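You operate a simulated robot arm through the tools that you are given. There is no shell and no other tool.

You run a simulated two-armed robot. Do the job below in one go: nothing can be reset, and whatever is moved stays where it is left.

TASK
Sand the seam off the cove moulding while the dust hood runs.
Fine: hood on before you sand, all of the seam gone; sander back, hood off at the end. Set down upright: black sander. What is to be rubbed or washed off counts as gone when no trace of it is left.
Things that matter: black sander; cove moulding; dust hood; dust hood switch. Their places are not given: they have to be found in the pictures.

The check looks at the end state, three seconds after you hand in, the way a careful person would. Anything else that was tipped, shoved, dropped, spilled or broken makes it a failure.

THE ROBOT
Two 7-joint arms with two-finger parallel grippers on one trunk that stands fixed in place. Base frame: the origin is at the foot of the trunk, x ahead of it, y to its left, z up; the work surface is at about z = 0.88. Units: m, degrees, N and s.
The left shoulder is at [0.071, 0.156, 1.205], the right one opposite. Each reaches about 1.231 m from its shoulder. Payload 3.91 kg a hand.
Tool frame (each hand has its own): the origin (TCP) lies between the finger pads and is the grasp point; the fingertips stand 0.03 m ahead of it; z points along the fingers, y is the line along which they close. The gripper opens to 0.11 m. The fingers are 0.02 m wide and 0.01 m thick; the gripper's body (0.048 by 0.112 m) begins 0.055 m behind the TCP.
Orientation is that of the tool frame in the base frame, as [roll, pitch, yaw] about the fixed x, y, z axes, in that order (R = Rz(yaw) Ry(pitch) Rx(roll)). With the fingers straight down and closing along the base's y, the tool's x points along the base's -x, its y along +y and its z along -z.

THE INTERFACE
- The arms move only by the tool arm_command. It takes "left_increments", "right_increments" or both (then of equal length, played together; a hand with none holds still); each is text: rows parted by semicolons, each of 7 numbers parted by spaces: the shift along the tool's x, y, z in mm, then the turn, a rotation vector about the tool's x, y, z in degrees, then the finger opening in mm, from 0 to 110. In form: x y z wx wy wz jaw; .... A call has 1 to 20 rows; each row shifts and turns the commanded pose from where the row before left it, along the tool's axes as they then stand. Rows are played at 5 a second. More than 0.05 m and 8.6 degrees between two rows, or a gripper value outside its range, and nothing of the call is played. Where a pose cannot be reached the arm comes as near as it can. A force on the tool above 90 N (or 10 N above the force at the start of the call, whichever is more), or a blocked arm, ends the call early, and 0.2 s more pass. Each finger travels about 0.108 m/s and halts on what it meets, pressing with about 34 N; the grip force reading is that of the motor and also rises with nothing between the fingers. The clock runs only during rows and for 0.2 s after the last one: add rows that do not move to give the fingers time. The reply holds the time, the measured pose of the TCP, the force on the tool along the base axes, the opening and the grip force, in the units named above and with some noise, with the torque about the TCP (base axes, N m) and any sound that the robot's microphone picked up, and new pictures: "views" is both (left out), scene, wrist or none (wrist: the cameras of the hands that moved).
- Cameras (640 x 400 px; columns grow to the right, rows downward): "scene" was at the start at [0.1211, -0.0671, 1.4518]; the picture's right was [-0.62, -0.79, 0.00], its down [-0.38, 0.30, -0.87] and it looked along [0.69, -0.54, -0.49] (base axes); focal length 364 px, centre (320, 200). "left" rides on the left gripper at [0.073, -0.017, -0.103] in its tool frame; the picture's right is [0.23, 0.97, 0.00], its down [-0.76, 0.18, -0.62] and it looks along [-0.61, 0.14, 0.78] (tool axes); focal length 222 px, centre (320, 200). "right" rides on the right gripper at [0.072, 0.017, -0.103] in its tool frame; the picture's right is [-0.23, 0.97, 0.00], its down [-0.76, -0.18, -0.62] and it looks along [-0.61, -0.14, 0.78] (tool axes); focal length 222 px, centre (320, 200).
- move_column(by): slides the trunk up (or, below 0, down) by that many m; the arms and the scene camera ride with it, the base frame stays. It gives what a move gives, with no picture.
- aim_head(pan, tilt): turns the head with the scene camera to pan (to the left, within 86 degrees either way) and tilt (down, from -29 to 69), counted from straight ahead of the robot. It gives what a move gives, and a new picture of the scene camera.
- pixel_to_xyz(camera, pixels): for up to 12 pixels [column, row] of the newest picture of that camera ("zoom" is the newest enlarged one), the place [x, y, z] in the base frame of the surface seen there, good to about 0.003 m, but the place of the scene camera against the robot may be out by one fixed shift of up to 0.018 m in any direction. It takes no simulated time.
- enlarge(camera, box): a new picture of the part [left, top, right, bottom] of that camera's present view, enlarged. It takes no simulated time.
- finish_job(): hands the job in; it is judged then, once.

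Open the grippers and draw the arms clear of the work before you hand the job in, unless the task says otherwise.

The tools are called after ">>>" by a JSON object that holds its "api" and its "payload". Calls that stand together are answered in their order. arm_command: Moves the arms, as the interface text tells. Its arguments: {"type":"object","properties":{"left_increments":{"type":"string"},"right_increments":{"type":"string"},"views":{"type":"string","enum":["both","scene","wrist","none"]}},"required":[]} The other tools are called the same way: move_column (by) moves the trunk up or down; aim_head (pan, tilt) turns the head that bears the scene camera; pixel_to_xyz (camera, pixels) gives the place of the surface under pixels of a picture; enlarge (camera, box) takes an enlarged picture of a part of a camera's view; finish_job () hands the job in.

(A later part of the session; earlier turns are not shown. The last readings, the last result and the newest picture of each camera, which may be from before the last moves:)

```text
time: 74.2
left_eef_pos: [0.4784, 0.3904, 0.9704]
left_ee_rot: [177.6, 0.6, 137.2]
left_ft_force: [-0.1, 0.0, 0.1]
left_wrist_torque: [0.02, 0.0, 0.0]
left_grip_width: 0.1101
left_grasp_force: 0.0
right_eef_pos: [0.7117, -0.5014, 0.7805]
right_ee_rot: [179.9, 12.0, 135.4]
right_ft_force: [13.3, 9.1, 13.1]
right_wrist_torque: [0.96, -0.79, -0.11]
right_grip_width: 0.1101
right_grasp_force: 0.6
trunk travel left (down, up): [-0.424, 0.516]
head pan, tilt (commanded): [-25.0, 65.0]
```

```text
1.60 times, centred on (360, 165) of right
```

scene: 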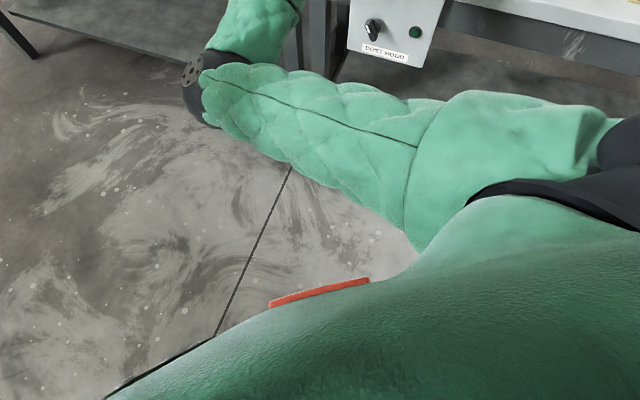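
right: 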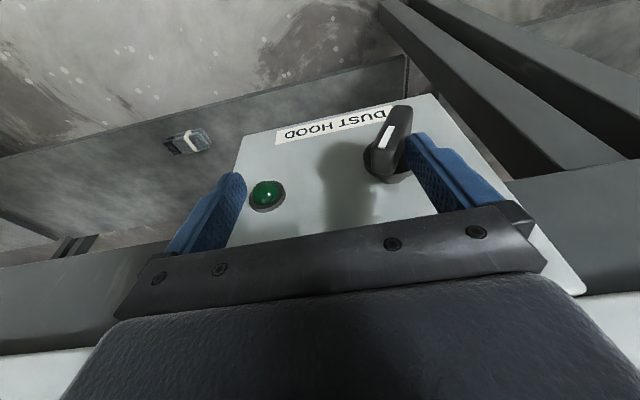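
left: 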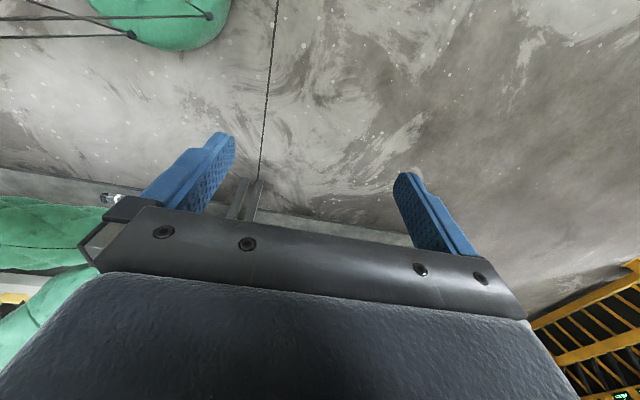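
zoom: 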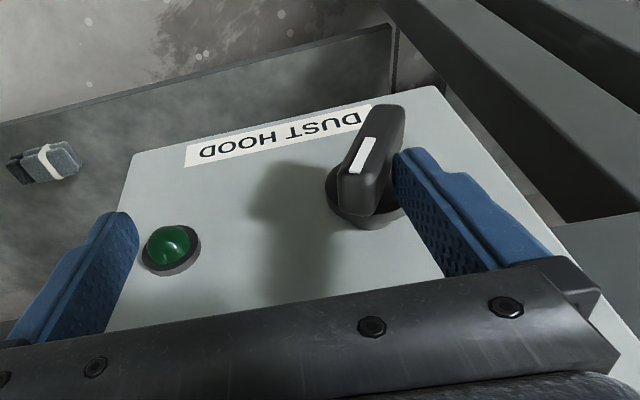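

The knob has turned past vertical with about 20 N. I push a further 10 mm to bring it to its other position.

>>> {"api": "arm_command", "payload": {"right_increments": "0 -5 0 0 0 0 110; 0 -5 0 0 0 0 110; 0 0 0 0 0 0 110", "views": "wrist"}}

>>> {"api": "enlarge", "payload": {"camera": "right", "box": [160, 40, 560, 290]}}

```text
time: 75.0
left_eef_pos: [0.4816, 0.3894, 0.9673]
left_ee_rot: [177.8, 0.7, 136.5]
left_ft_force: [-0.1, -0.5, -0.7]
left_wrist_torque: [-0.01, -0.01, 0.0]
left_grip_width: 0.1098
left_grasp_force: 0.1
right_eef_pos: [0.7076, -0.5015, 0.7831]
right_ee_rot: [179.2, 12.0, 136.0]
right_ft_force: [70.4, 55.1, 17.8]
right_wrist_torque: [2.39, -2.73, -0.82]
right_grip_width: 0.1102
right_grasp_force: 0.7
trunk travel left (down, up): [-0.424, 0.516]
head pan, tilt (commanded): [-25.0, 65.0]
stopped in row 3 (right hand): the force on the tool passed its limit at 91 N (the readings are from after the stop); the commanded pose is now the measured one
```

right: 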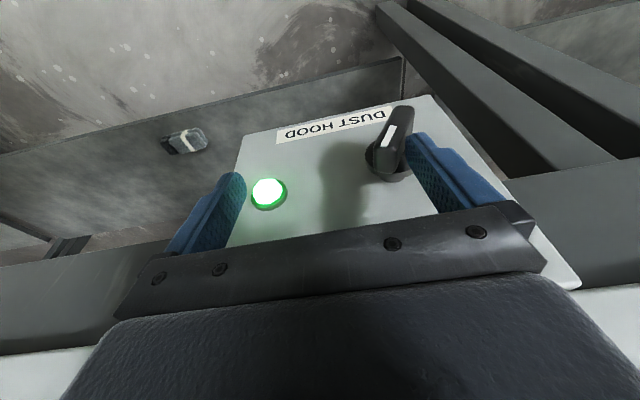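

```text
1.60 times, centred on (360, 165) of right
```

zoom: 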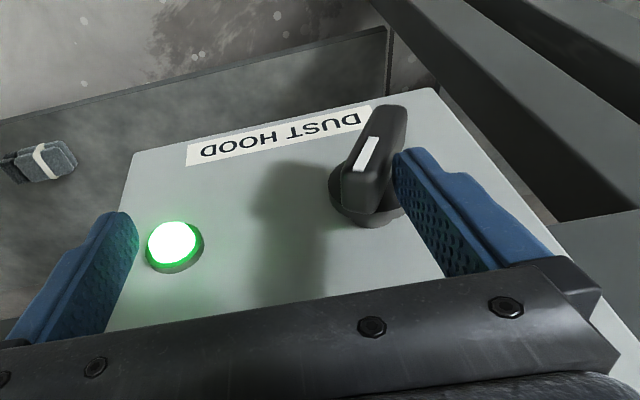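

The lamp is lit: the hood is on, with the knob at its stop. I back off the finger by 12 mm immediately.

>>> {"api": "arm_command", "payload": {"right_increments": "0 4 0 0 0 0 110; 0 4 0 0 0 0 110; 0 4 0 0 0 0 110; 0 0 0 0 0 0 110", "views": "wrist"}}

```text
time: 76.0
left_eef_pos: [0.4802, 0.3882, 0.9691]
left_ee_rot: [177.7, 0.9, 136.4]
left_ft_force: [0.2, 0.5, 0.0]
left_wrist_torque: [0.0, 0.0, -0.01]
left_grip_width: 0.1101
left_grasp_force: 0.0
right_eef_pos: [0.7059, -0.5008, 0.7837]
right_ee_rot: [179.6, 12.2, 135.0]
right_ft_force: [29.9, 39.4, 43.8]
right_wrist_torque: [2.48, -3.13, -0.09]
right_grip_width: 0.1104
right_grasp_force: 0.1
trunk travel left (down, up): [-0.424, 0.516]
head pan, tilt (commanded): [-25.0, 65.0]
```

right: 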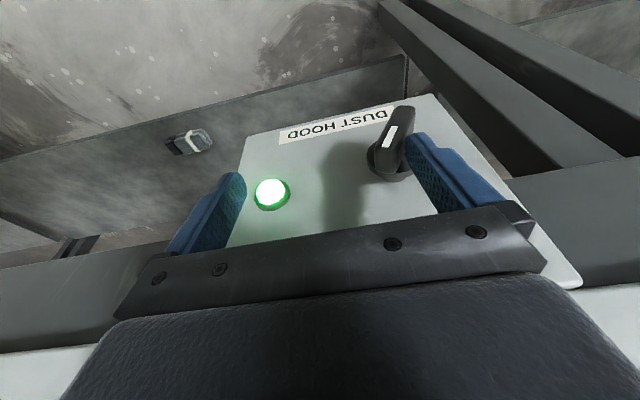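

The finger still presses on the wing (force about 49 N sideways, 44 N up). I lift the hand up along the finger axis in small steps to relieve it.

>>> {"api": "arm_command", "payload": {"right_increments": "0 0 -5 0 0 0 110; 0 0 -5 0 0 0 110; 0 0 -5 0 0 0 110; 0 0 0 0 0 0 110", "views": "wrist"}}

```text
time: 77.0
left_eef_pos: [0.4798, 0.387, 0.969]
left_ee_rot: [177.6, 0.8, 136.6]
left_ft_force: [0.1, -0.5, 0.6]
left_wrist_torque: [0.02, 0.02, 0.01]
left_grip_width: 0.11
left_grasp_force: 0.1
right_eef_pos: [0.7072, -0.4987, 0.795]
right_ee_rot: [179.6, 11.7, 135.1]
right_ft_force: [-0.2, -0.4, 0.2]
right_wrist_torque: [-0.01, 0.01, 0.0]
right_grip_width: 0.1101
right_grasp_force: 0.1
trunk travel left (down, up): [-0.424, 0.516]
head pan, tilt (commanded): [-25.0, 65.0]
```

right: 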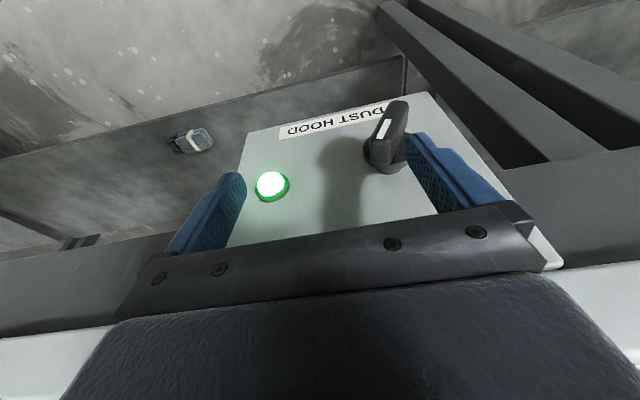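

Free now, and the lamp stays lit. I raise the trunk back by 0.226 m to bring the hand clear above.

>>> {"api": "move_column", "payload": {"by": 0.226}}

>>> {"api": "aim_head", "payload": {"pan": -50, "tilt": 35}}

```text
time: 79.3
left_eef_pos: [0.4809, 0.3854, 1.1962]
left_ee_rot: [177.7, 0.7, 136.5]
left_ft_force: [0.2, 0.2, 0.2]
left_wrist_torque: [0.01, 0.03, 0.0]
left_grip_width: 0.1099
left_grasp_force: 0.1
right_eef_pos: [0.7078, -0.4985, 1.0219]
right_ee_rot: [179.5, 11.9, 135.1]
right_ft_force: [-0.1, 0.0, 1.0]
right_wrist_torque: [-0.01, 0.02, 0.02]
right_grip_width: 0.11
right_grasp_force: 0.0
trunk travel left (down, up): [-0.65, 0.29]
head pan, tilt (commanded): [-25.0, 65.0]
```

```text
time: 80.3
left_eef_pos: [0.4795, 0.3852, 1.1957]
left_ee_rot: [177.6, 0.7, 136.5]
left_ft_force: [0.3, 0.4, -0.4]
left_wrist_torque: [0.01, 0.01, 0.0]
left_grip_width: 0.1101
left_grasp_force: 0.0
right_eef_pos: [0.7062, -0.4996, 1.0216]
right_ee_rot: [179.6, 11.8, 135.2]
right_ft_force: [1.0, -0.2, 0.3]
right_wrist_torque: [-0.01, 0.03, 0.04]
right_grip_width: 0.1102
right_grasp_force: 0.0
trunk travel left (down, up): [-0.65, 0.29]
head pan, tilt (commanded): [-50.0, 35.0]
```

scene: 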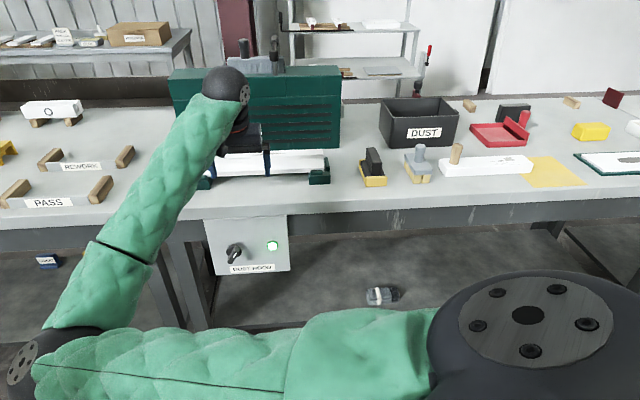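

The hood lamp is lit in the scene too. Next the sander: I raise the right hand, level it, and move it along the bench to above the black sander.

>>> {"api": "arm_command", "payload": {"right_increments": "0 0 -30 0 5.9 0 110; 0 0 -30 0 5.9 0 110; 0 0 -40 0 0 0 110; 0 0 -40 0 0 0 110; 0 0 -40 0 0 0 110; -12 -44 0 0 0 0 110; -12 -44 0 0 0 0 110; -12 -44 0 0 0 0 110; -12 -44 0 0 0 0 110; -12 -44 0 0 0 0 110; -12 -44 0 0 0 0 110; -12 -44 0 0 0 0 110; -12 -44 0 0 0 0 110; 0 0 0 0 0 0 110", "views": "both"}}

```text
time: 83.3
left_eef_pos: [0.4805, 0.3871, 1.1962]
left_ee_rot: [177.6, 0.7, 136.4]
left_ft_force: [-0.4, 1.1, -1.1]
left_wrist_torque: [-0.04, -0.01, -0.01]
left_grip_width: 0.1101
left_grasp_force: 0.1
right_eef_pos: [0.5208, -0.8115, 1.1971]
right_ee_rot: [179.6, 0.0, 135.2]
right_ft_force: [-0.7, 0.6, 0.6]
right_wrist_torque: [0.01, 0.01, 0.0]
right_grip_width: 0.1096
right_grasp_force: 0.0
trunk travel left (down, up): [-0.65, 0.29]
head pan, tilt (commanded): [-50.0, 35.0]
```

scene: 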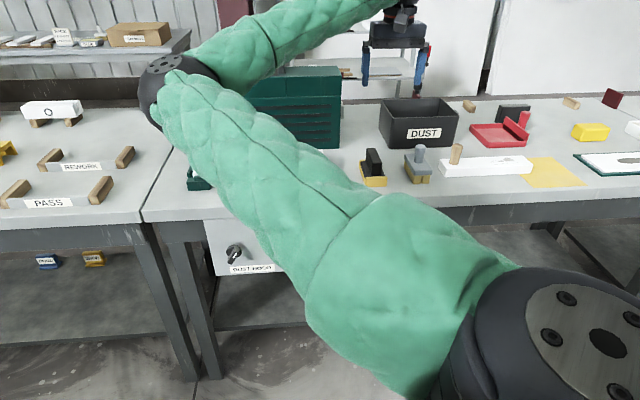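
right: 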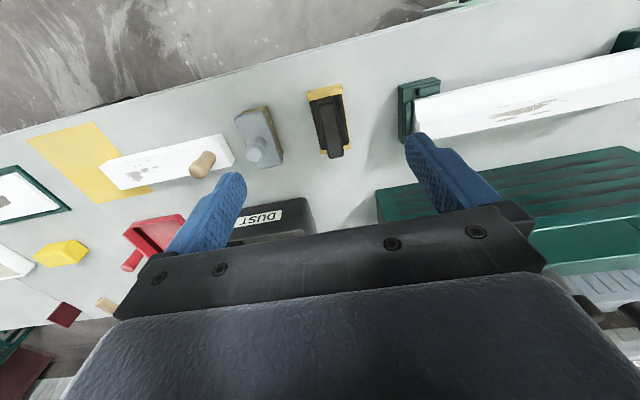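

The black sander is at (330,122) in the right view and the seam at (525,110). I enlarge both and measure.

>>> {"api": "enlarge", "payload": {"camera": "right", "box": [290, 70, 390, 170]}}

>>> {"api": "pixel_to_xyz", "payload": {"camera": "right", "pixels": [[325, 92], [330, 105], [331, 125], [334, 140], [337, 152], [322, 125], [342, 125], [316, 110], [347, 108], [326, 155], [324, 86], [350, 135]]}}

>>> {"api": "enlarge", "payload": {"camera": "right", "box": [440, 60, 640, 160]}}

```text
4.00 times, centred on (340, 120) of right
```

zoom: 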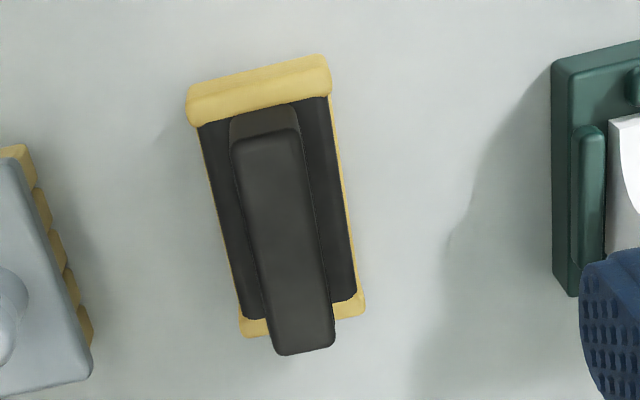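

```text
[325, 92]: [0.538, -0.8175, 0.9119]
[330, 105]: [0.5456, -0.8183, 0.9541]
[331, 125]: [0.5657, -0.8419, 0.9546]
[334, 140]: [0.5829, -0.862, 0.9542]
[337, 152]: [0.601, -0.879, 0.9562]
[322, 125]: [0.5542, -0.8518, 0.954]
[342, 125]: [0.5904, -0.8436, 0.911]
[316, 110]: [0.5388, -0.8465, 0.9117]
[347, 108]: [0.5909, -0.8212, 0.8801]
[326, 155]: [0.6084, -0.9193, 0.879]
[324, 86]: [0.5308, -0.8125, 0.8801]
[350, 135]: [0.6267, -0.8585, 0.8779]
```

```text
3.20 times, centred on (540, 110) of right
```

zoom: 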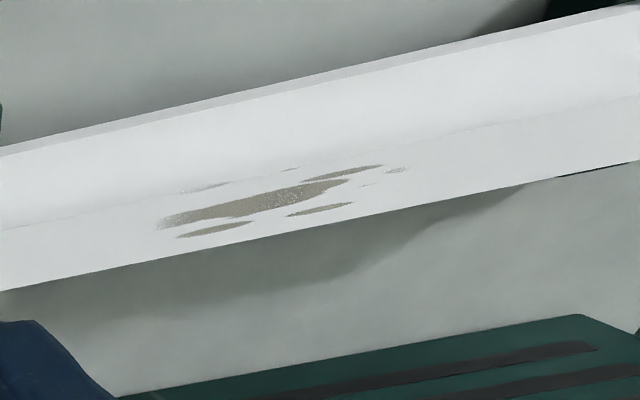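

I measure the sander's handle axis and width more precisely (the top face is at z≈0.955, the base top at 0.912).

>>> {"api": "enlarge", "payload": {"camera": "right", "box": [300, 80, 364, 120]}}

>>> {"api": "enlarge", "payload": {"camera": "right", "box": [290, 70, 390, 170]}}

>>> {"api": "pixel_to_xyz", "payload": {"camera": "zoom", "pixels": [[268, 145], [307, 340], [250, 220], [315, 220], [285, 230], [258, 180], [305, 160], [285, 320], [325, 320], [260, 80], [200, 160], [345, 200]]}}

```text
10.00 times, centred on (332, 100) of right
```

zoom: 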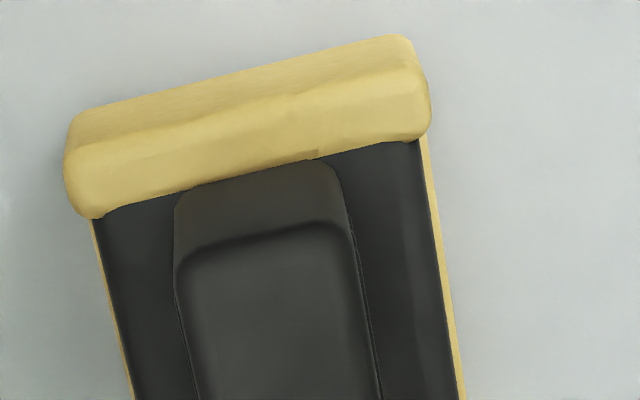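

```text
4.00 times, centred on (340, 120) of right
```

zoom: 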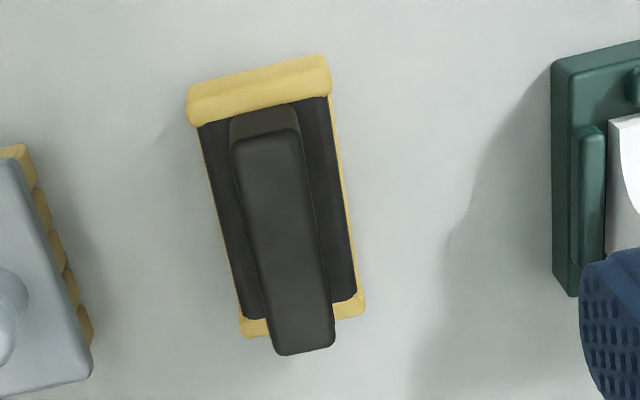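

```text
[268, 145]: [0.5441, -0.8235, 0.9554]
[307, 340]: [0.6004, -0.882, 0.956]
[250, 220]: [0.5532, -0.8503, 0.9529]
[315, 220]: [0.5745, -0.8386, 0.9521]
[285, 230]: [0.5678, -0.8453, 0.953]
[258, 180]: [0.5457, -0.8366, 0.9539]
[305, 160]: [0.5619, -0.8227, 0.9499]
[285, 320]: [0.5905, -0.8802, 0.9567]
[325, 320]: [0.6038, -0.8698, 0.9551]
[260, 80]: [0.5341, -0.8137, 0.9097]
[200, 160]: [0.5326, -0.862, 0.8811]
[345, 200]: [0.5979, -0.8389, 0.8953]
```

The sander handle is about 27 mm thick, centred near (0.572,-0.8525), its axis along the bench normal. I move over it and descend with the jaw at 70 mm to just above it.

>>> {"api": "arm_command", "payload": {"right_increments": "-32.5 3.5 0 0 0 0 110; -32.5 3.5 0 0 0 0 80; 0 0 40 0 0 0 80; 0 0 40 0 0 0 80; 0 0 40 0 0 0 80; 0 0 40 0 0 0 80; 0 0 30 0 0 0 80; 0 0 0 0 0 0 80", "views": "both"}}

```text
time: 85.1
left_eef_pos: [0.4808, 0.3849, 1.195]
left_ee_rot: [177.5, 0.7, 136.5]
left_ft_force: [0.6, 0.4, -0.1]
left_wrist_torque: [0.03, -0.02, 0.02]
left_grip_width: 0.1102
left_grasp_force: 0.2
right_eef_pos: [0.5744, -0.8508, 1.0075]
right_ee_rot: [179.5, 0.0, 135.3]
right_ft_force: [0.1, 0.5, -0.2]
right_wrist_torque: [0.02, -0.01, -0.04]
right_grip_width: 0.0799
right_grasp_force: 0.0
trunk travel left (down, up): [-0.65, 0.29]
head pan, tilt (commanded): [-50.0, 35.0]
```

scene: 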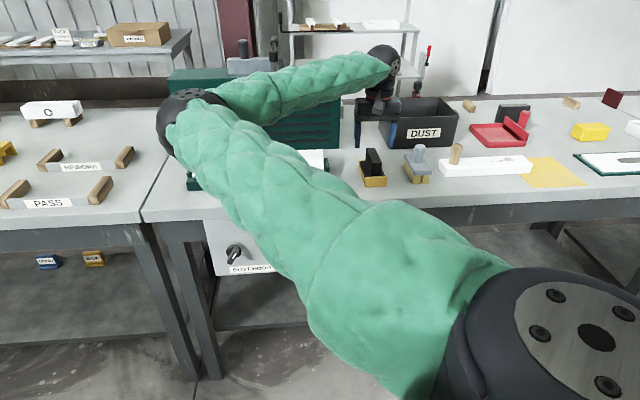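
right: 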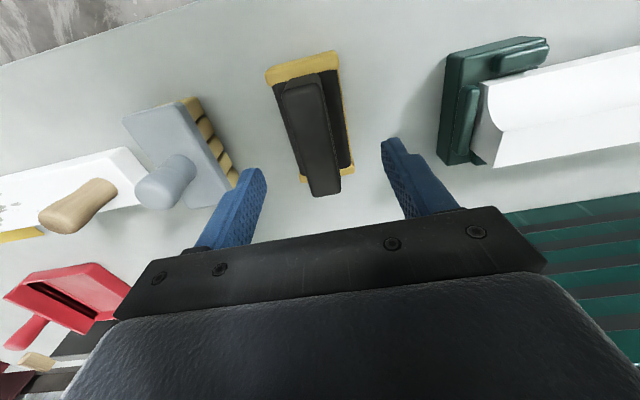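

I re-measure the handle in this closer view before the final descent.

>>> {"api": "pixel_to_xyz", "payload": {"camera": "right", "pixels": [[302, 92], [325, 182], [287, 110], [323, 108], [312, 140], [297, 150], [332, 150], [200, 150], [180, 180], [232, 160]]}}

>>> {"api": "enlarge", "payload": {"camera": "right", "box": [230, 30, 410, 220]}}

```text
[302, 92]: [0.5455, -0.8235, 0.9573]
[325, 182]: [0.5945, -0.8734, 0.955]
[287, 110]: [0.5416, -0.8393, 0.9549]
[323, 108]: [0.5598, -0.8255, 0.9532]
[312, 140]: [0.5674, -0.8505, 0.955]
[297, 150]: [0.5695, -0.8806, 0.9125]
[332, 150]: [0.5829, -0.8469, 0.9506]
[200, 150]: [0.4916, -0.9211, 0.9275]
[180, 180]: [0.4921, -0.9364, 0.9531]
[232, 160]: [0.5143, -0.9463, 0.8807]
```

```text
2.11 times, centred on (320, 125) of right
```

zoom: 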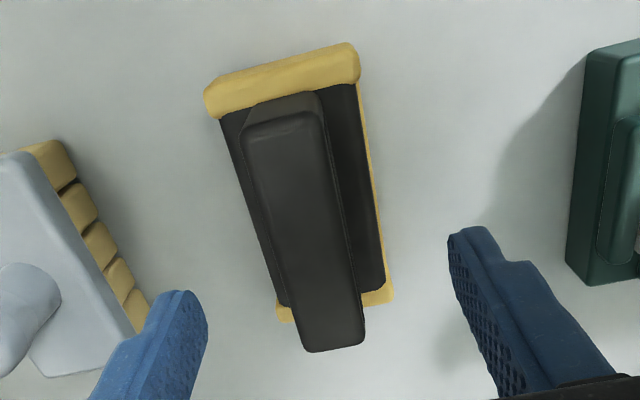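

Handle centre is t≈-0.199, n≈1.005. I shift 3.5 mm, descend to TCP z≈0.949 with the jaw at 60 mm, then close.

>>> {"api": "arm_command", "payload": {"right_increments": "1 -3.5 15 0 0 0 60; 0 0 22 0 0 0 60; 0 0 21.5 0 0 0 60; 0 0 0 0 0 0 60; 0 0 0 0 0 0 40; 0 0 0 0 0 0 20; 0 0 0 0 0 0 10; 0 0 0 0 0 0 10; 0 0 0 0 0 0 10", "views": "both"}}

```text
time: 87.1
left_eef_pos: [0.4811, 0.3873, 1.1971]
left_ee_rot: [177.4, 0.7, 136.4]
left_ft_force: [-0.2, -0.8, -0.5]
left_wrist_torque: [-0.02, -0.04, 0.0]
left_grip_width: 0.11
left_grasp_force: 0.0
right_eef_pos: [0.57, -0.853, 0.9499]
right_ee_rot: [179.5, 0.0, 135.3]
right_ft_force: [1.0, 1.5, 0.4]
right_wrist_torque: [-0.12, -0.11, 0.02]
right_grip_width: 0.028
right_grasp_force: 33.9
trunk travel left (down, up): [-0.65, 0.29]
head pan, tilt (commanded): [-50.0, 35.0]
```

scene: 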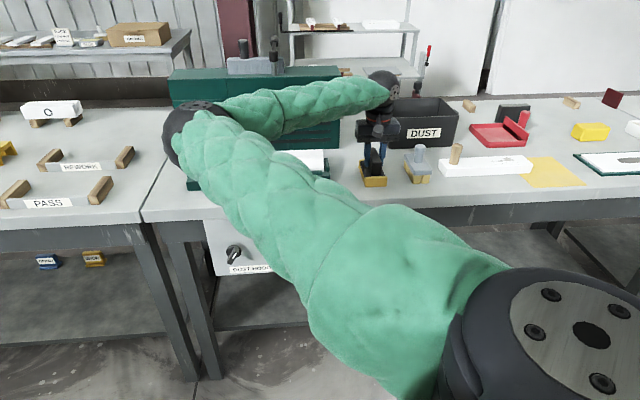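
right: 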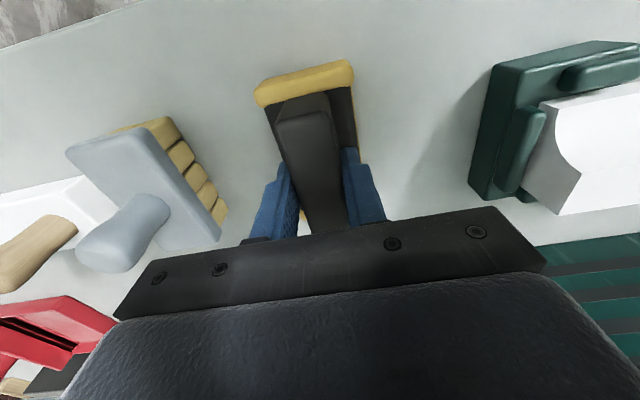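

The handle is gripped (28 mm, 34 N). I lift straight up 100 mm slowly and see what comes along.

>>> {"api": "arm_command", "payload": {"right_increments": "0 0 -10 0 0 0 10; 0 0 -20 0 0 0 10; 0 0 -25 0 0 0 10; 0 0 -25 0 0 0 10; 0 0 -20 0 0 0 10; 0 0 0 0 0 0 10", "views": "both"}}

>>> {"api": "enlarge", "payload": {"camera": "scene", "box": [330, 60, 450, 200]}}

>>> {"api": "enlarge", "payload": {"camera": "right", "box": [200, 20, 440, 240]}}

```text
time: 88.5
left_eef_pos: [0.4812, 0.3859, 1.1963]
left_ee_rot: [177.5, 0.6, 136.4]
left_ft_force: [-0.5, 0.0, 0.1]
left_wrist_torque: [-0.03, -0.01, 0.0]
left_grip_width: 0.1098
left_grasp_force: 0.1
right_eef_pos: [0.5689, -0.8546, 1.0493]
right_ee_rot: [179.5, 0.0, 135.2]
right_ft_force: [0.1, 0.2, -1.7]
right_wrist_torque: [0.01, 0.0, -0.02]
right_grip_width: 0.0277
right_grasp_force: 33.9
trunk travel left (down, up): [-0.65, 0.29]
head pan, tilt (commanded): [-50.0, 35.0]
```

scene: 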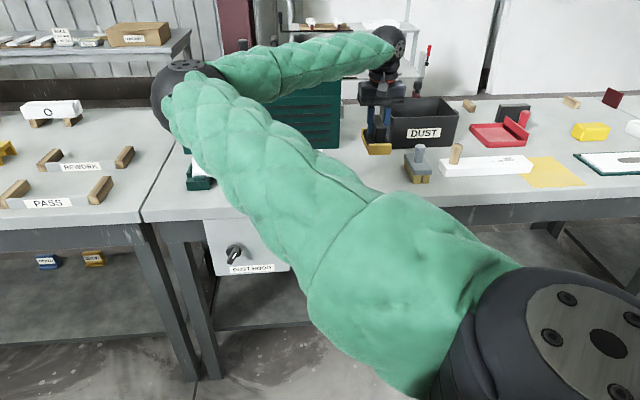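
right: 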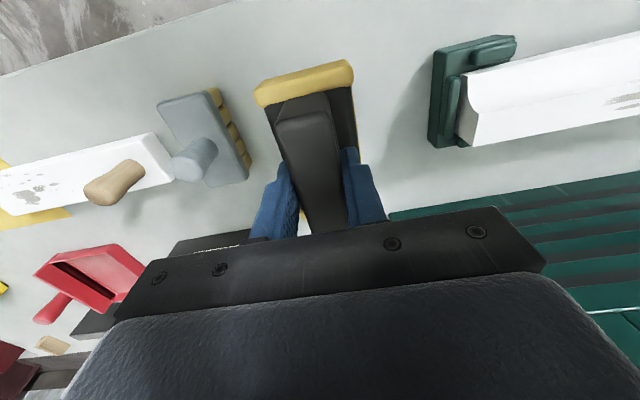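

```text
2.86 times, centred on (390, 130) of scene
```

zoom: 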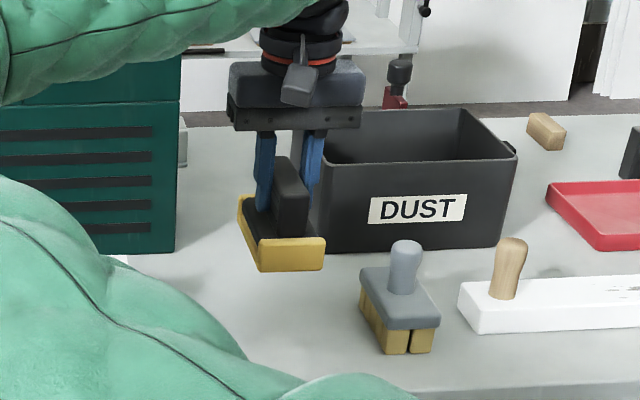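

```text
1.82 times, centred on (320, 130) of right
```

zoom: 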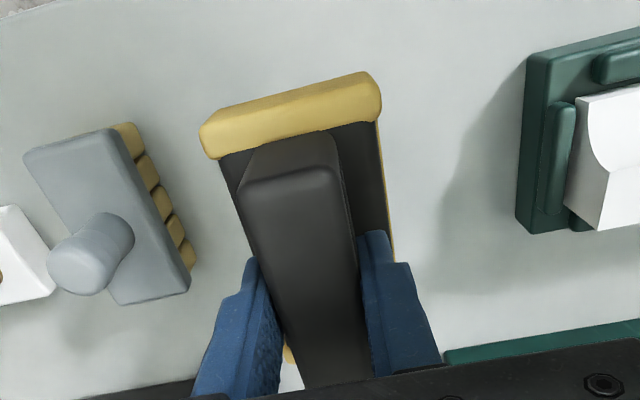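

The yellow is the abrasive wrapped on the sander itself; the whole sander came up. Sander bottom is 0.070 m below the TCP. I raise it and carry it over the right end of the seam (n≈1.041, t≈0.02), bottom about 7 cm above the facet.

>>> {"api": "arm_command", "payload": {"right_increments": "0 0 -22 0 0 0 10; 0 0 -22 0 0 0 10; -5.7 37 0 0 0 0 10; -5.7 37 0 0 0 0 10; -5.7 37 0 0 0 0 10; -5.7 37 0 0 0 0 10; -5.7 37 0 0 0 0 10; -5.7 37 0 0 0 0 10; 0 0 0 0 0 0 10; 0 0 0 0 0 0 10", "views": "both"}}

```text
time: 90.7
left_eef_pos: [0.4816, 0.3864, 1.1951]
left_ee_rot: [177.6, 0.7, 136.7]
left_ft_force: [-0.6, 0.4, -0.4]
left_wrist_torque: [0.01, 0.0, -0.04]
left_grip_width: 0.1098
left_grasp_force: 0.1
right_eef_pos: [0.7488, -0.7181, 1.0949]
right_ee_rot: [179.6, 0.0, 135.3]
right_ft_force: [-0.4, 0.7, -1.1]
right_wrist_torque: [-0.02, 0.03, 0.0]
right_grip_width: 0.0281
right_grasp_force: 34.0
trunk travel left (down, up): [-0.65, 0.29]
head pan, tilt (commanded): [-50.0, 35.0]
```

scene: 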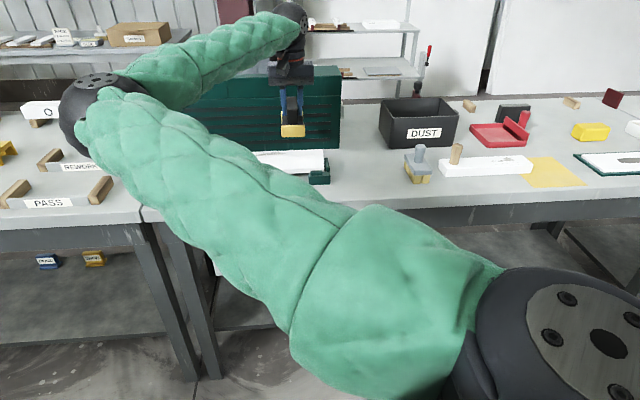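
right: 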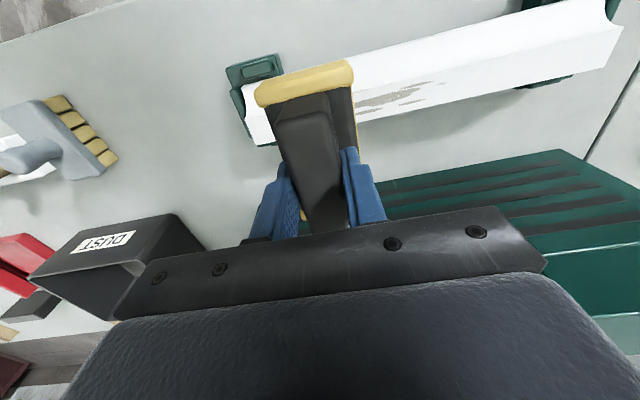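

I check the seam and facet positions again from this view.

>>> {"api": "enlarge", "payload": {"camera": "right", "box": [340, 20, 540, 140]}}

>>> {"api": "pixel_to_xyz", "payload": {"camera": "right", "pixels": [[366, 105], [400, 96], [440, 84], [400, 88], [400, 80], [400, 70], [400, 60], [400, 104], [400, 108], [420, 100], [560, 55], [270, 70]]}}

```text
3.20 times, centred on (440, 80) of right
```

zoom: 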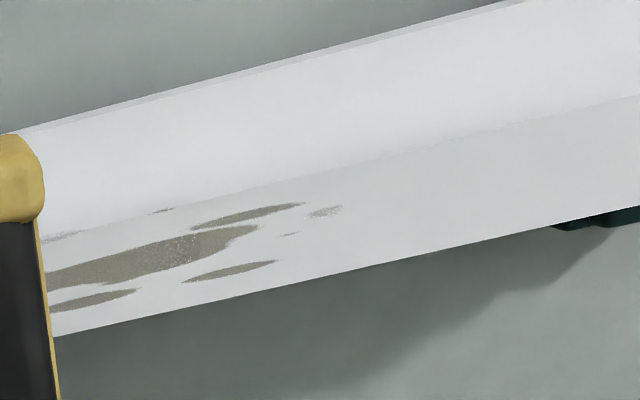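

```text
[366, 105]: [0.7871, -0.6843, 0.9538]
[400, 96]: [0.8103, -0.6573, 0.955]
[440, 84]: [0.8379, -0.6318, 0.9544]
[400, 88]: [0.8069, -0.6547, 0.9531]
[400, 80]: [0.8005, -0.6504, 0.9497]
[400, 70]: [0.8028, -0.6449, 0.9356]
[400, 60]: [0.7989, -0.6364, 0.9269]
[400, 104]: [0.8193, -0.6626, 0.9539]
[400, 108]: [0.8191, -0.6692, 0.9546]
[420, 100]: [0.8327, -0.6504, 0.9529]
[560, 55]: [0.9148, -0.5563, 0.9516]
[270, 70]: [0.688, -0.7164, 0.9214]
```

The facet is at z≈0.954, n from 1.027 to 1.053. I lower the sander to just above the facet at t≈0.02 and then touch down in small steps.

>>> {"api": "arm_command", "payload": {"right_increments": "-3.7 0 30 0 0 0 10; 0 0 30 0 0 0 10; 0 0 4 0 0 0 10; 0 0 3 0 0 0 10; 0 0 3 0 0 0 10; 0 0 0 0 0 0 10", "views": "both"}}

```text
time: 92.1
left_eef_pos: [0.4812, 0.3863, 1.196]
left_ee_rot: [177.4, 0.7, 136.5]
left_ft_force: [0.6, 0.1, -0.6]
left_wrist_torque: [0.02, -0.01, -0.05]
left_grip_width: 0.1101
left_grasp_force: 0.1
right_eef_pos: [0.7514, -0.7217, 1.026]
right_ee_rot: [179.5, -0.1, 135.4]
right_ft_force: [-0.5, -0.3, -1.7]
right_wrist_torque: [0.0, 0.03, 0.01]
right_grip_width: 0.0276
right_grasp_force: 33.9
trunk travel left (down, up): [-0.65, 0.29]
head pan, tilt (commanded): [-50.0, 35.0]
```

scene: 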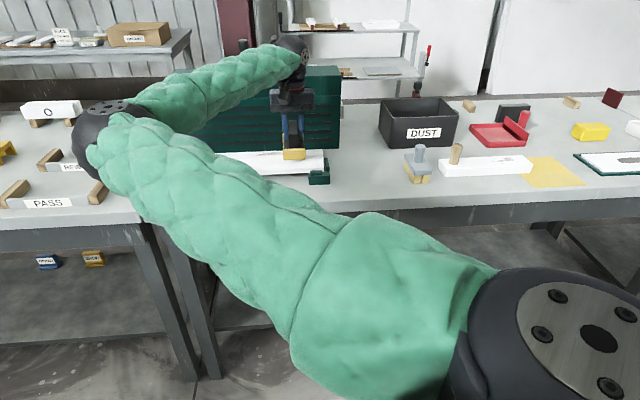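
right: 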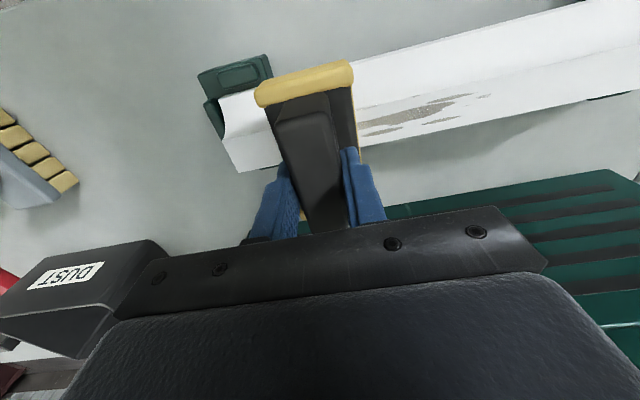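

No contact yet at z=1.026. I go down in 2 mm steps.

>>> {"api": "arm_command", "payload": {"right_increments": "0 0 2 0 0 0 10; 0 0 2 0 0 0 10; 0 0 0 0 0 0 10", "views": "none"}}

```text
time: 92.9
left_eef_pos: [0.481, 0.3861, 1.1957]
left_ee_rot: [177.5, 0.6, 136.5]
left_ft_force: [0.0, -0.4, -0.9]
left_wrist_torque: [-0.02, 0.02, 0.0]
left_grip_width: 0.1099
left_grasp_force: 0.1
right_eef_pos: [0.7519, -0.7227, 1.0223]
right_ee_rot: [179.5, 0.0, 135.3]
right_ft_force: [0.1, -1.9, 2.0]
right_wrist_torque: [-0.11, 0.06, 0.04]
right_grip_width: 0.0279
right_grasp_force: 34.0
trunk travel left (down, up): [-0.65, 0.29]
head pan, tilt (commanded): [-50.0, 35.0]
```

First contact (force z went from -1.7 to +2 N). I press 2 mm further.

>>> {"api": "arm_command", "payload": {"right_increments": "0 0 1.5 0 0 0 10; 0 0 1.5 0 0 0 10; 0 0 0 0 0 0 10", "views": "none"}}

```text
time: 93.7
left_eef_pos: [0.4793, 0.3865, 1.1963]
left_ee_rot: [177.6, 0.7, 136.5]
left_ft_force: [-0.3, 0.6, 0.2]
left_wrist_torque: [0.03, -0.02, -0.02]
left_grip_width: 0.11
left_grasp_force: 0.1
right_eef_pos: [0.7518, -0.7215, 1.0225]
right_ee_rot: [179.4, 0.4, 135.3]
right_ft_force: [10.4, -8.2, 29.4]
right_wrist_torque: [-0.8, -0.05, 0.21]
right_grip_width: 0.0277
right_grasp_force: 33.8
trunk travel left (down, up): [-0.65, 0.29]
head pan, tilt (commanded): [-50.0, 35.0]
```

Contact force is about 30 N. I stroke along the seam (+y) 155 mm.

>>> {"api": "arm_command", "payload": {"right_increments": "0 8 0 0 0 0 10; 0 8 0 0 0 0 10; 0 8 0 0 0 0 10; 0 8 0 0 0 0 10; 0 8 0 0 0 0 10; 0 8 0 0 0 0 10", "views": "both"}}

>>> {"api": "enlarge", "payload": {"camera": "right", "box": [220, 20, 480, 180]}}

```text
time: 95.1
left_eef_pos: [0.478, 0.3872, 1.1975]
left_ee_rot: [177.5, 0.8, 136.5]
left_ft_force: [-0.1, 0.7, 0.2]
left_wrist_torque: [-0.02, 0.02, 0.01]
left_grip_width: 0.11
left_grasp_force: 0.0
right_eef_pos: [0.7832, -0.6871, 1.0219]
right_ee_rot: [179.5, 0.1, 135.3]
right_ft_force: [-11.6, -9.8, 27.0]
right_wrist_torque: [-0.38, 0.76, 0.17]
right_grip_width: 0.0278
right_grasp_force: 34.3
trunk travel left (down, up): [-0.65, 0.29]
head pan, tilt (commanded): [-50.0, 35.0]
```

scene: 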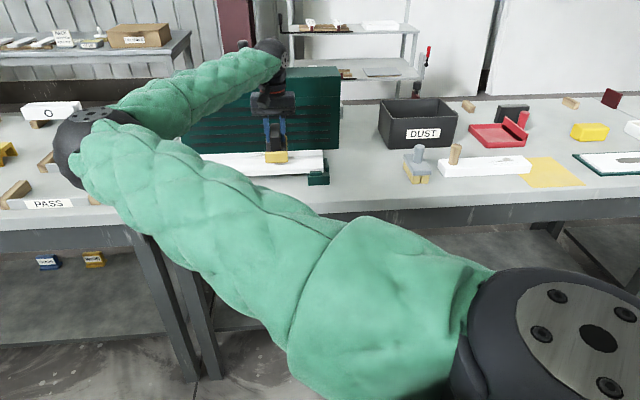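
right: 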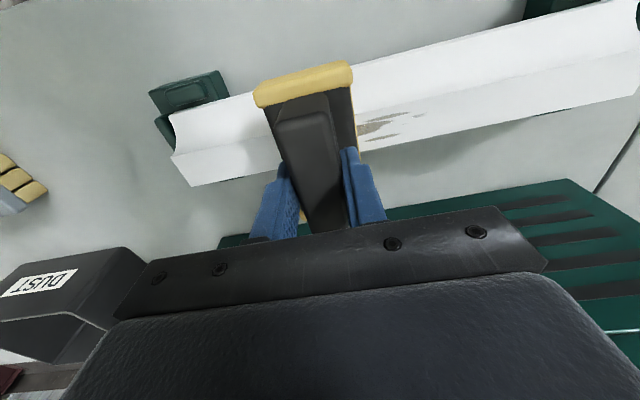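

```text
2.46 times, centred on (350, 100) of right
```

zoom: 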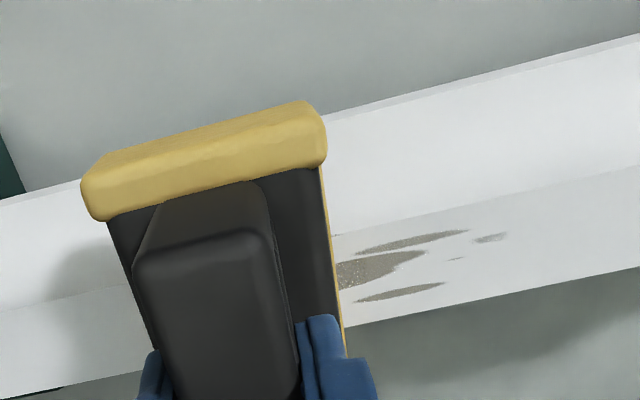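

Steady 27 N. Continuing the stroke another 104 mm to beyond the seam's far end.

>>> {"api": "arm_command", "payload": {"right_increments": "0 8 0 0 0 0 10; 0 8 0 0 0 0 10; 0 8 0 0 0 0 10; 0 8 0 0 0 0 10; 0 8 0 0 0 0 10; 0 8 0 0 0 0 10; 0 8 0 0 0 0 10; 0 8 0 0 0 0 10; 0 8 0 0 0 0 10; 0 8 0 0 0 0 10; 0 8 0 0 0 0 10; 0 8 0 0 0 0 10; 0 8 0 0 0 0 10", "views": "both"}}

>>> {"api": "enlarge", "payload": {"camera": "right", "box": [80, 20, 400, 220]}}

```text
time: 97.9
left_eef_pos: [0.4793, 0.3872, 1.1968]
left_ee_rot: [177.5, 0.9, 136.4]
left_ft_force: [-0.7, 0.3, 0.3]
left_wrist_torque: [-0.02, 0.01, 0.01]
left_grip_width: 0.1101
left_grasp_force: 0.1
right_eef_pos: [0.857, -0.6128, 1.0215]
right_ee_rot: [179.5, 0.1, 135.2]
right_ft_force: [-7.9, -7.8, 21.0]
right_wrist_torque: [-0.45, 0.57, 0.01]
right_grip_width: 0.0279
right_grasp_force: 33.6
trunk travel left (down, up): [-0.65, 0.29]
head pan, tilt (commanded): [-50.0, 35.0]
```

scene: 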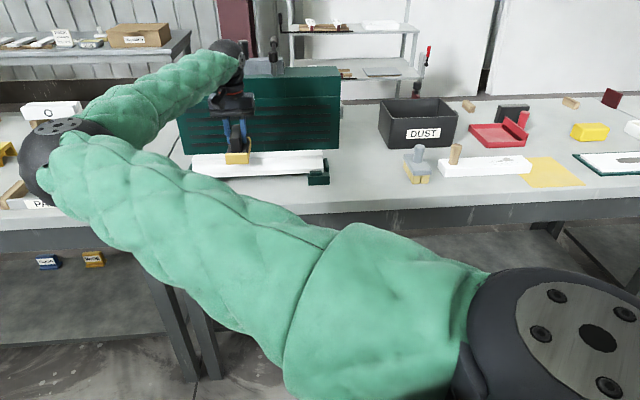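
right: 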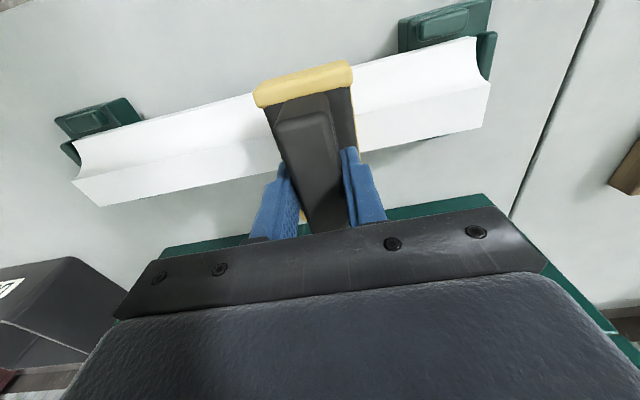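

```text
2.00 times, centred on (240, 120) of right
```

zoom: 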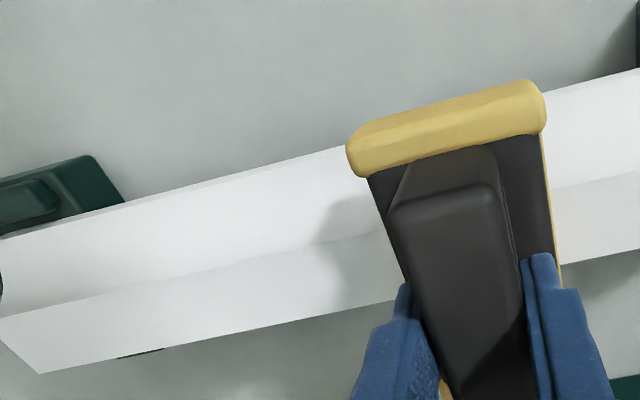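

The seam looks gone after one pass. I make a return stroke with a little more pressure to remove any faint trace, then lift and inspect.

>>> {"api": "arm_command", "payload": {"right_increments": "0 -8 0.5 0 0 0 10; 0 -8 0 0 0 0 10; 0 -8 0 0 0 0 10; 0 -8 0 0 0 0 10; 0 -8 0 0 0 0 10; 0 -8 0 0 0 0 10; 0 -8 0 0 0 0 10; 0 -8 0 0 0 0 10; 0 -8 0 0 0 0 10; 0 -8 0 0 0 0 10; 0 -8 0 0 0 0 10; 0 -8 0 0 0 0 10; 0 -8 0 0 0 0 10; 0 -8 0 0 0 0 10; 0 -8 0 0 0 0 10; 0 -8 0 0 0 0 10; 0 -8 0 0 0 0 10; 0 -8 0 0 0 0 10; 0 -8 0 0 0 0 10", "views": "wrist"}}

>>> {"api": "enlarge", "payload": {"camera": "right", "box": [340, 20, 640, 180]}}

```text
time: 101.9
left_eef_pos: [0.4785, 0.3887, 1.1959]
left_ee_rot: [177.6, 0.8, 136.5]
left_ft_force: [0.7, 0.3, 0.7]
left_wrist_torque: [0.01, -0.02, 0.0]
left_grip_width: 0.1099
left_grasp_force: 0.1
right_eef_pos: [0.7505, -0.7184, 1.0225]
right_ee_rot: [179.6, 0.2, 135.3]
right_ft_force: [14.2, 13.0, 38.1]
right_wrist_torque: [0.11, -0.13, 0.07]
right_grip_width: 0.0278
right_grasp_force: 34.6
trunk travel left (down, up): [-0.65, 0.29]
head pan, tilt (commanded): [-50.0, 35.0]
```

right: 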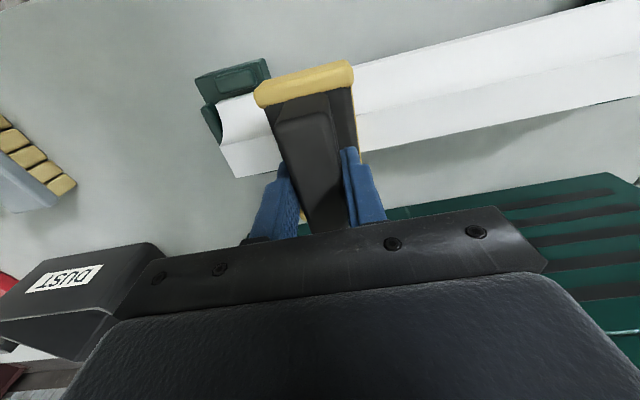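

```text
2.13 times, centred on (490, 100) of right
```

zoom: 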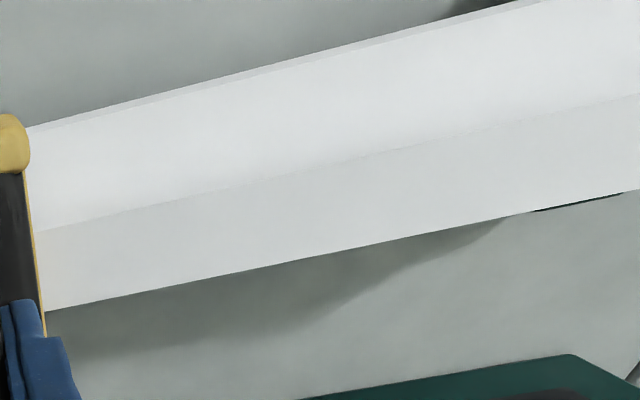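

It looks clean. I lift the sander off and inspect the seam area at high magnification.

>>> {"api": "arm_command", "payload": {"right_increments": "0 0 -10 0 0 0 10; 0 0 -25 0 0 0 10; 0 0 -25 0 0 0 10; 0 -30 -10 0 0 0 10; 0 0 0 0 0 0 10", "views": "both"}}

>>> {"api": "enlarge", "payload": {"camera": "right", "box": [355, 60, 455, 122]}}

>>> {"api": "enlarge", "payload": {"camera": "right", "box": [440, 40, 540, 102]}}

>>> {"api": "enlarge", "payload": {"camera": "scene", "box": [180, 130, 340, 200]}}

```text
time: 103.1
left_eef_pos: [0.4822, 0.3872, 1.1947]
left_ee_rot: [177.5, 0.7, 136.6]
left_ft_force: [0.3, 0.1, -0.7]
left_wrist_torque: [-0.01, 0.01, -0.03]
left_grip_width: 0.1103
left_grasp_force: 0.0
right_eef_pos: [0.7315, -0.7417, 1.0882]
right_ee_rot: [179.5, 0.0, 135.4]
right_ft_force: [0.4, 0.8, -1.6]
right_wrist_torque: [0.01, 0.02, 0.05]
right_grip_width: 0.0274
right_grasp_force: 33.8
trunk travel left (down, up): [-0.65, 0.29]
head pan, tilt (commanded): [-50.0, 35.0]
```

scene: 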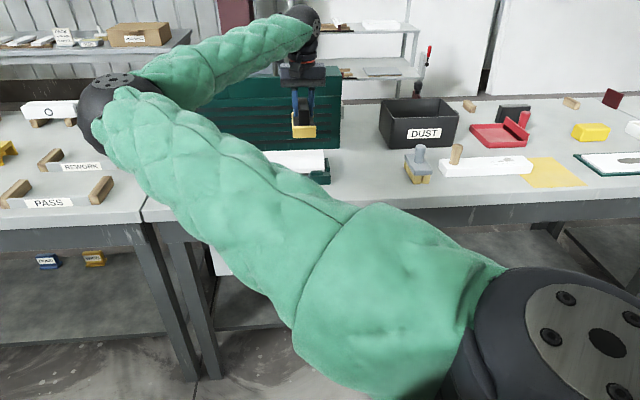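
right: 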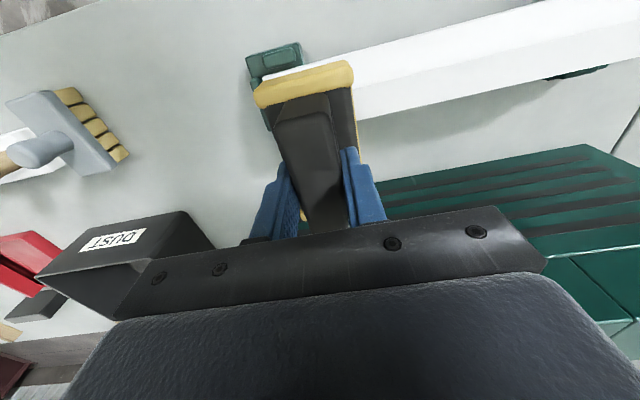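

```text
6.40 times, centred on (405, 91) of right
```

zoom: 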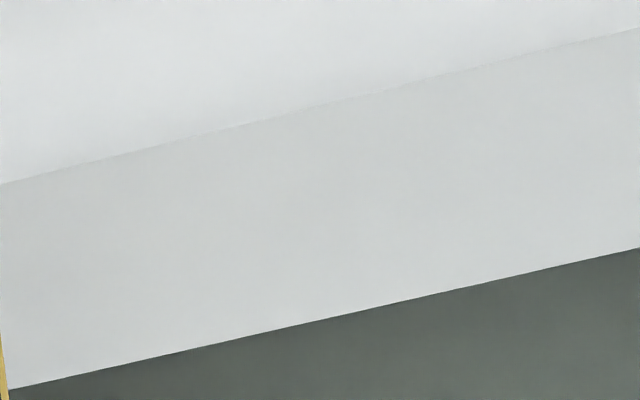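

```text
6.40 times, centred on (490, 71) of right
```

zoom: 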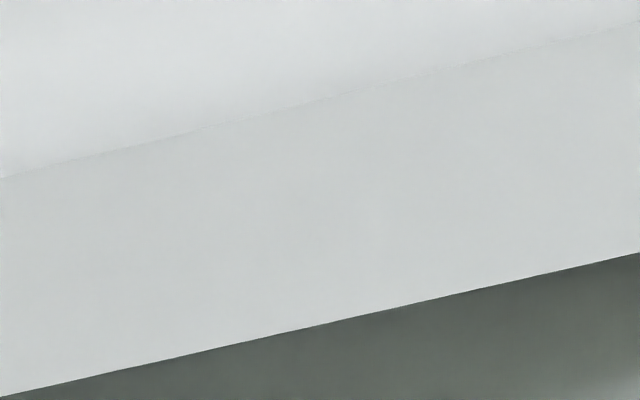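

```text
4.00 times, centred on (260, 165) of scene
```

zoom: 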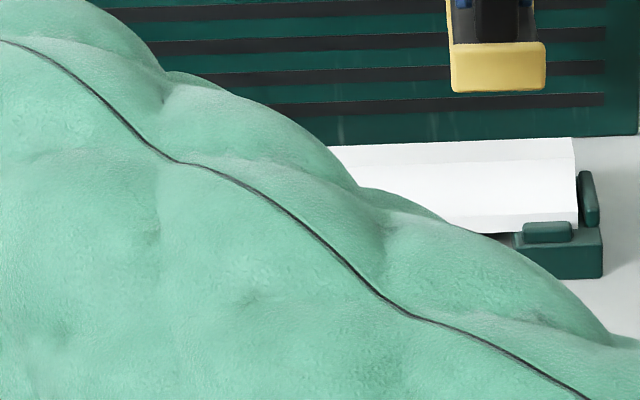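

No trace is visible. I carry the sander back to above its original spot (0.570,-0.853) and check the whole facet from there.

>>> {"api": "arm_command", "payload": {"right_increments": "0 0 -10 0 0 0 10; 7.1 -38.6 0 0 0 0 10; 7.1 -38.6 0 0 0 0 10; 7.1 -38.6 0 0 0 0 10; 7.1 -38.6 0 0 0 0 10; 7.1 -38.6 0 0 0 0 10; 0 0 0 0 0 0 10; 0 0 0 0 0 0 10", "views": "both"}}

>>> {"api": "enlarge", "payload": {"camera": "right", "box": [430, 20, 640, 150]}}

```text
time: 104.9
left_eef_pos: [0.4817, 0.3851, 1.1971]
left_ee_rot: [177.4, 0.6, 136.5]
left_ft_force: [0.1, -0.4, 0.2]
left_wrist_torque: [0.02, 0.0, 0.02]
left_grip_width: 0.11
left_grasp_force: 0.1
right_eef_pos: [0.567, -0.8532, 1.0951]
right_ee_rot: [179.5, 0.0, 135.3]
right_ft_force: [-0.9, 0.4, -1.8]
right_wrist_torque: [0.02, 0.0, 0.02]
right_grip_width: 0.0275
right_grasp_force: 33.6
trunk travel left (down, up): [-0.65, 0.29]
head pan, tilt (commanded): [-50.0, 35.0]
```

scene: 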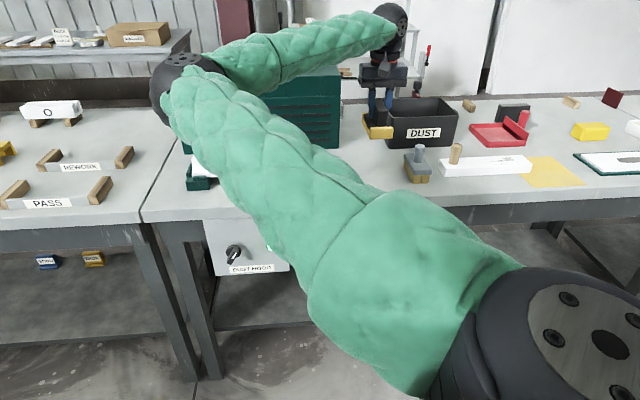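
right: 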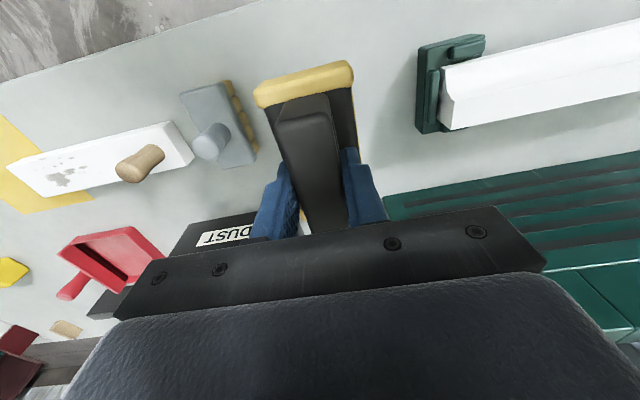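

```text
3.05 times, centred on (535, 85) of right
```

zoom: 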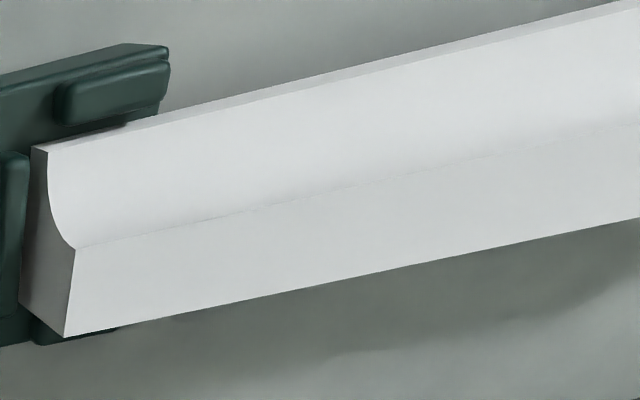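

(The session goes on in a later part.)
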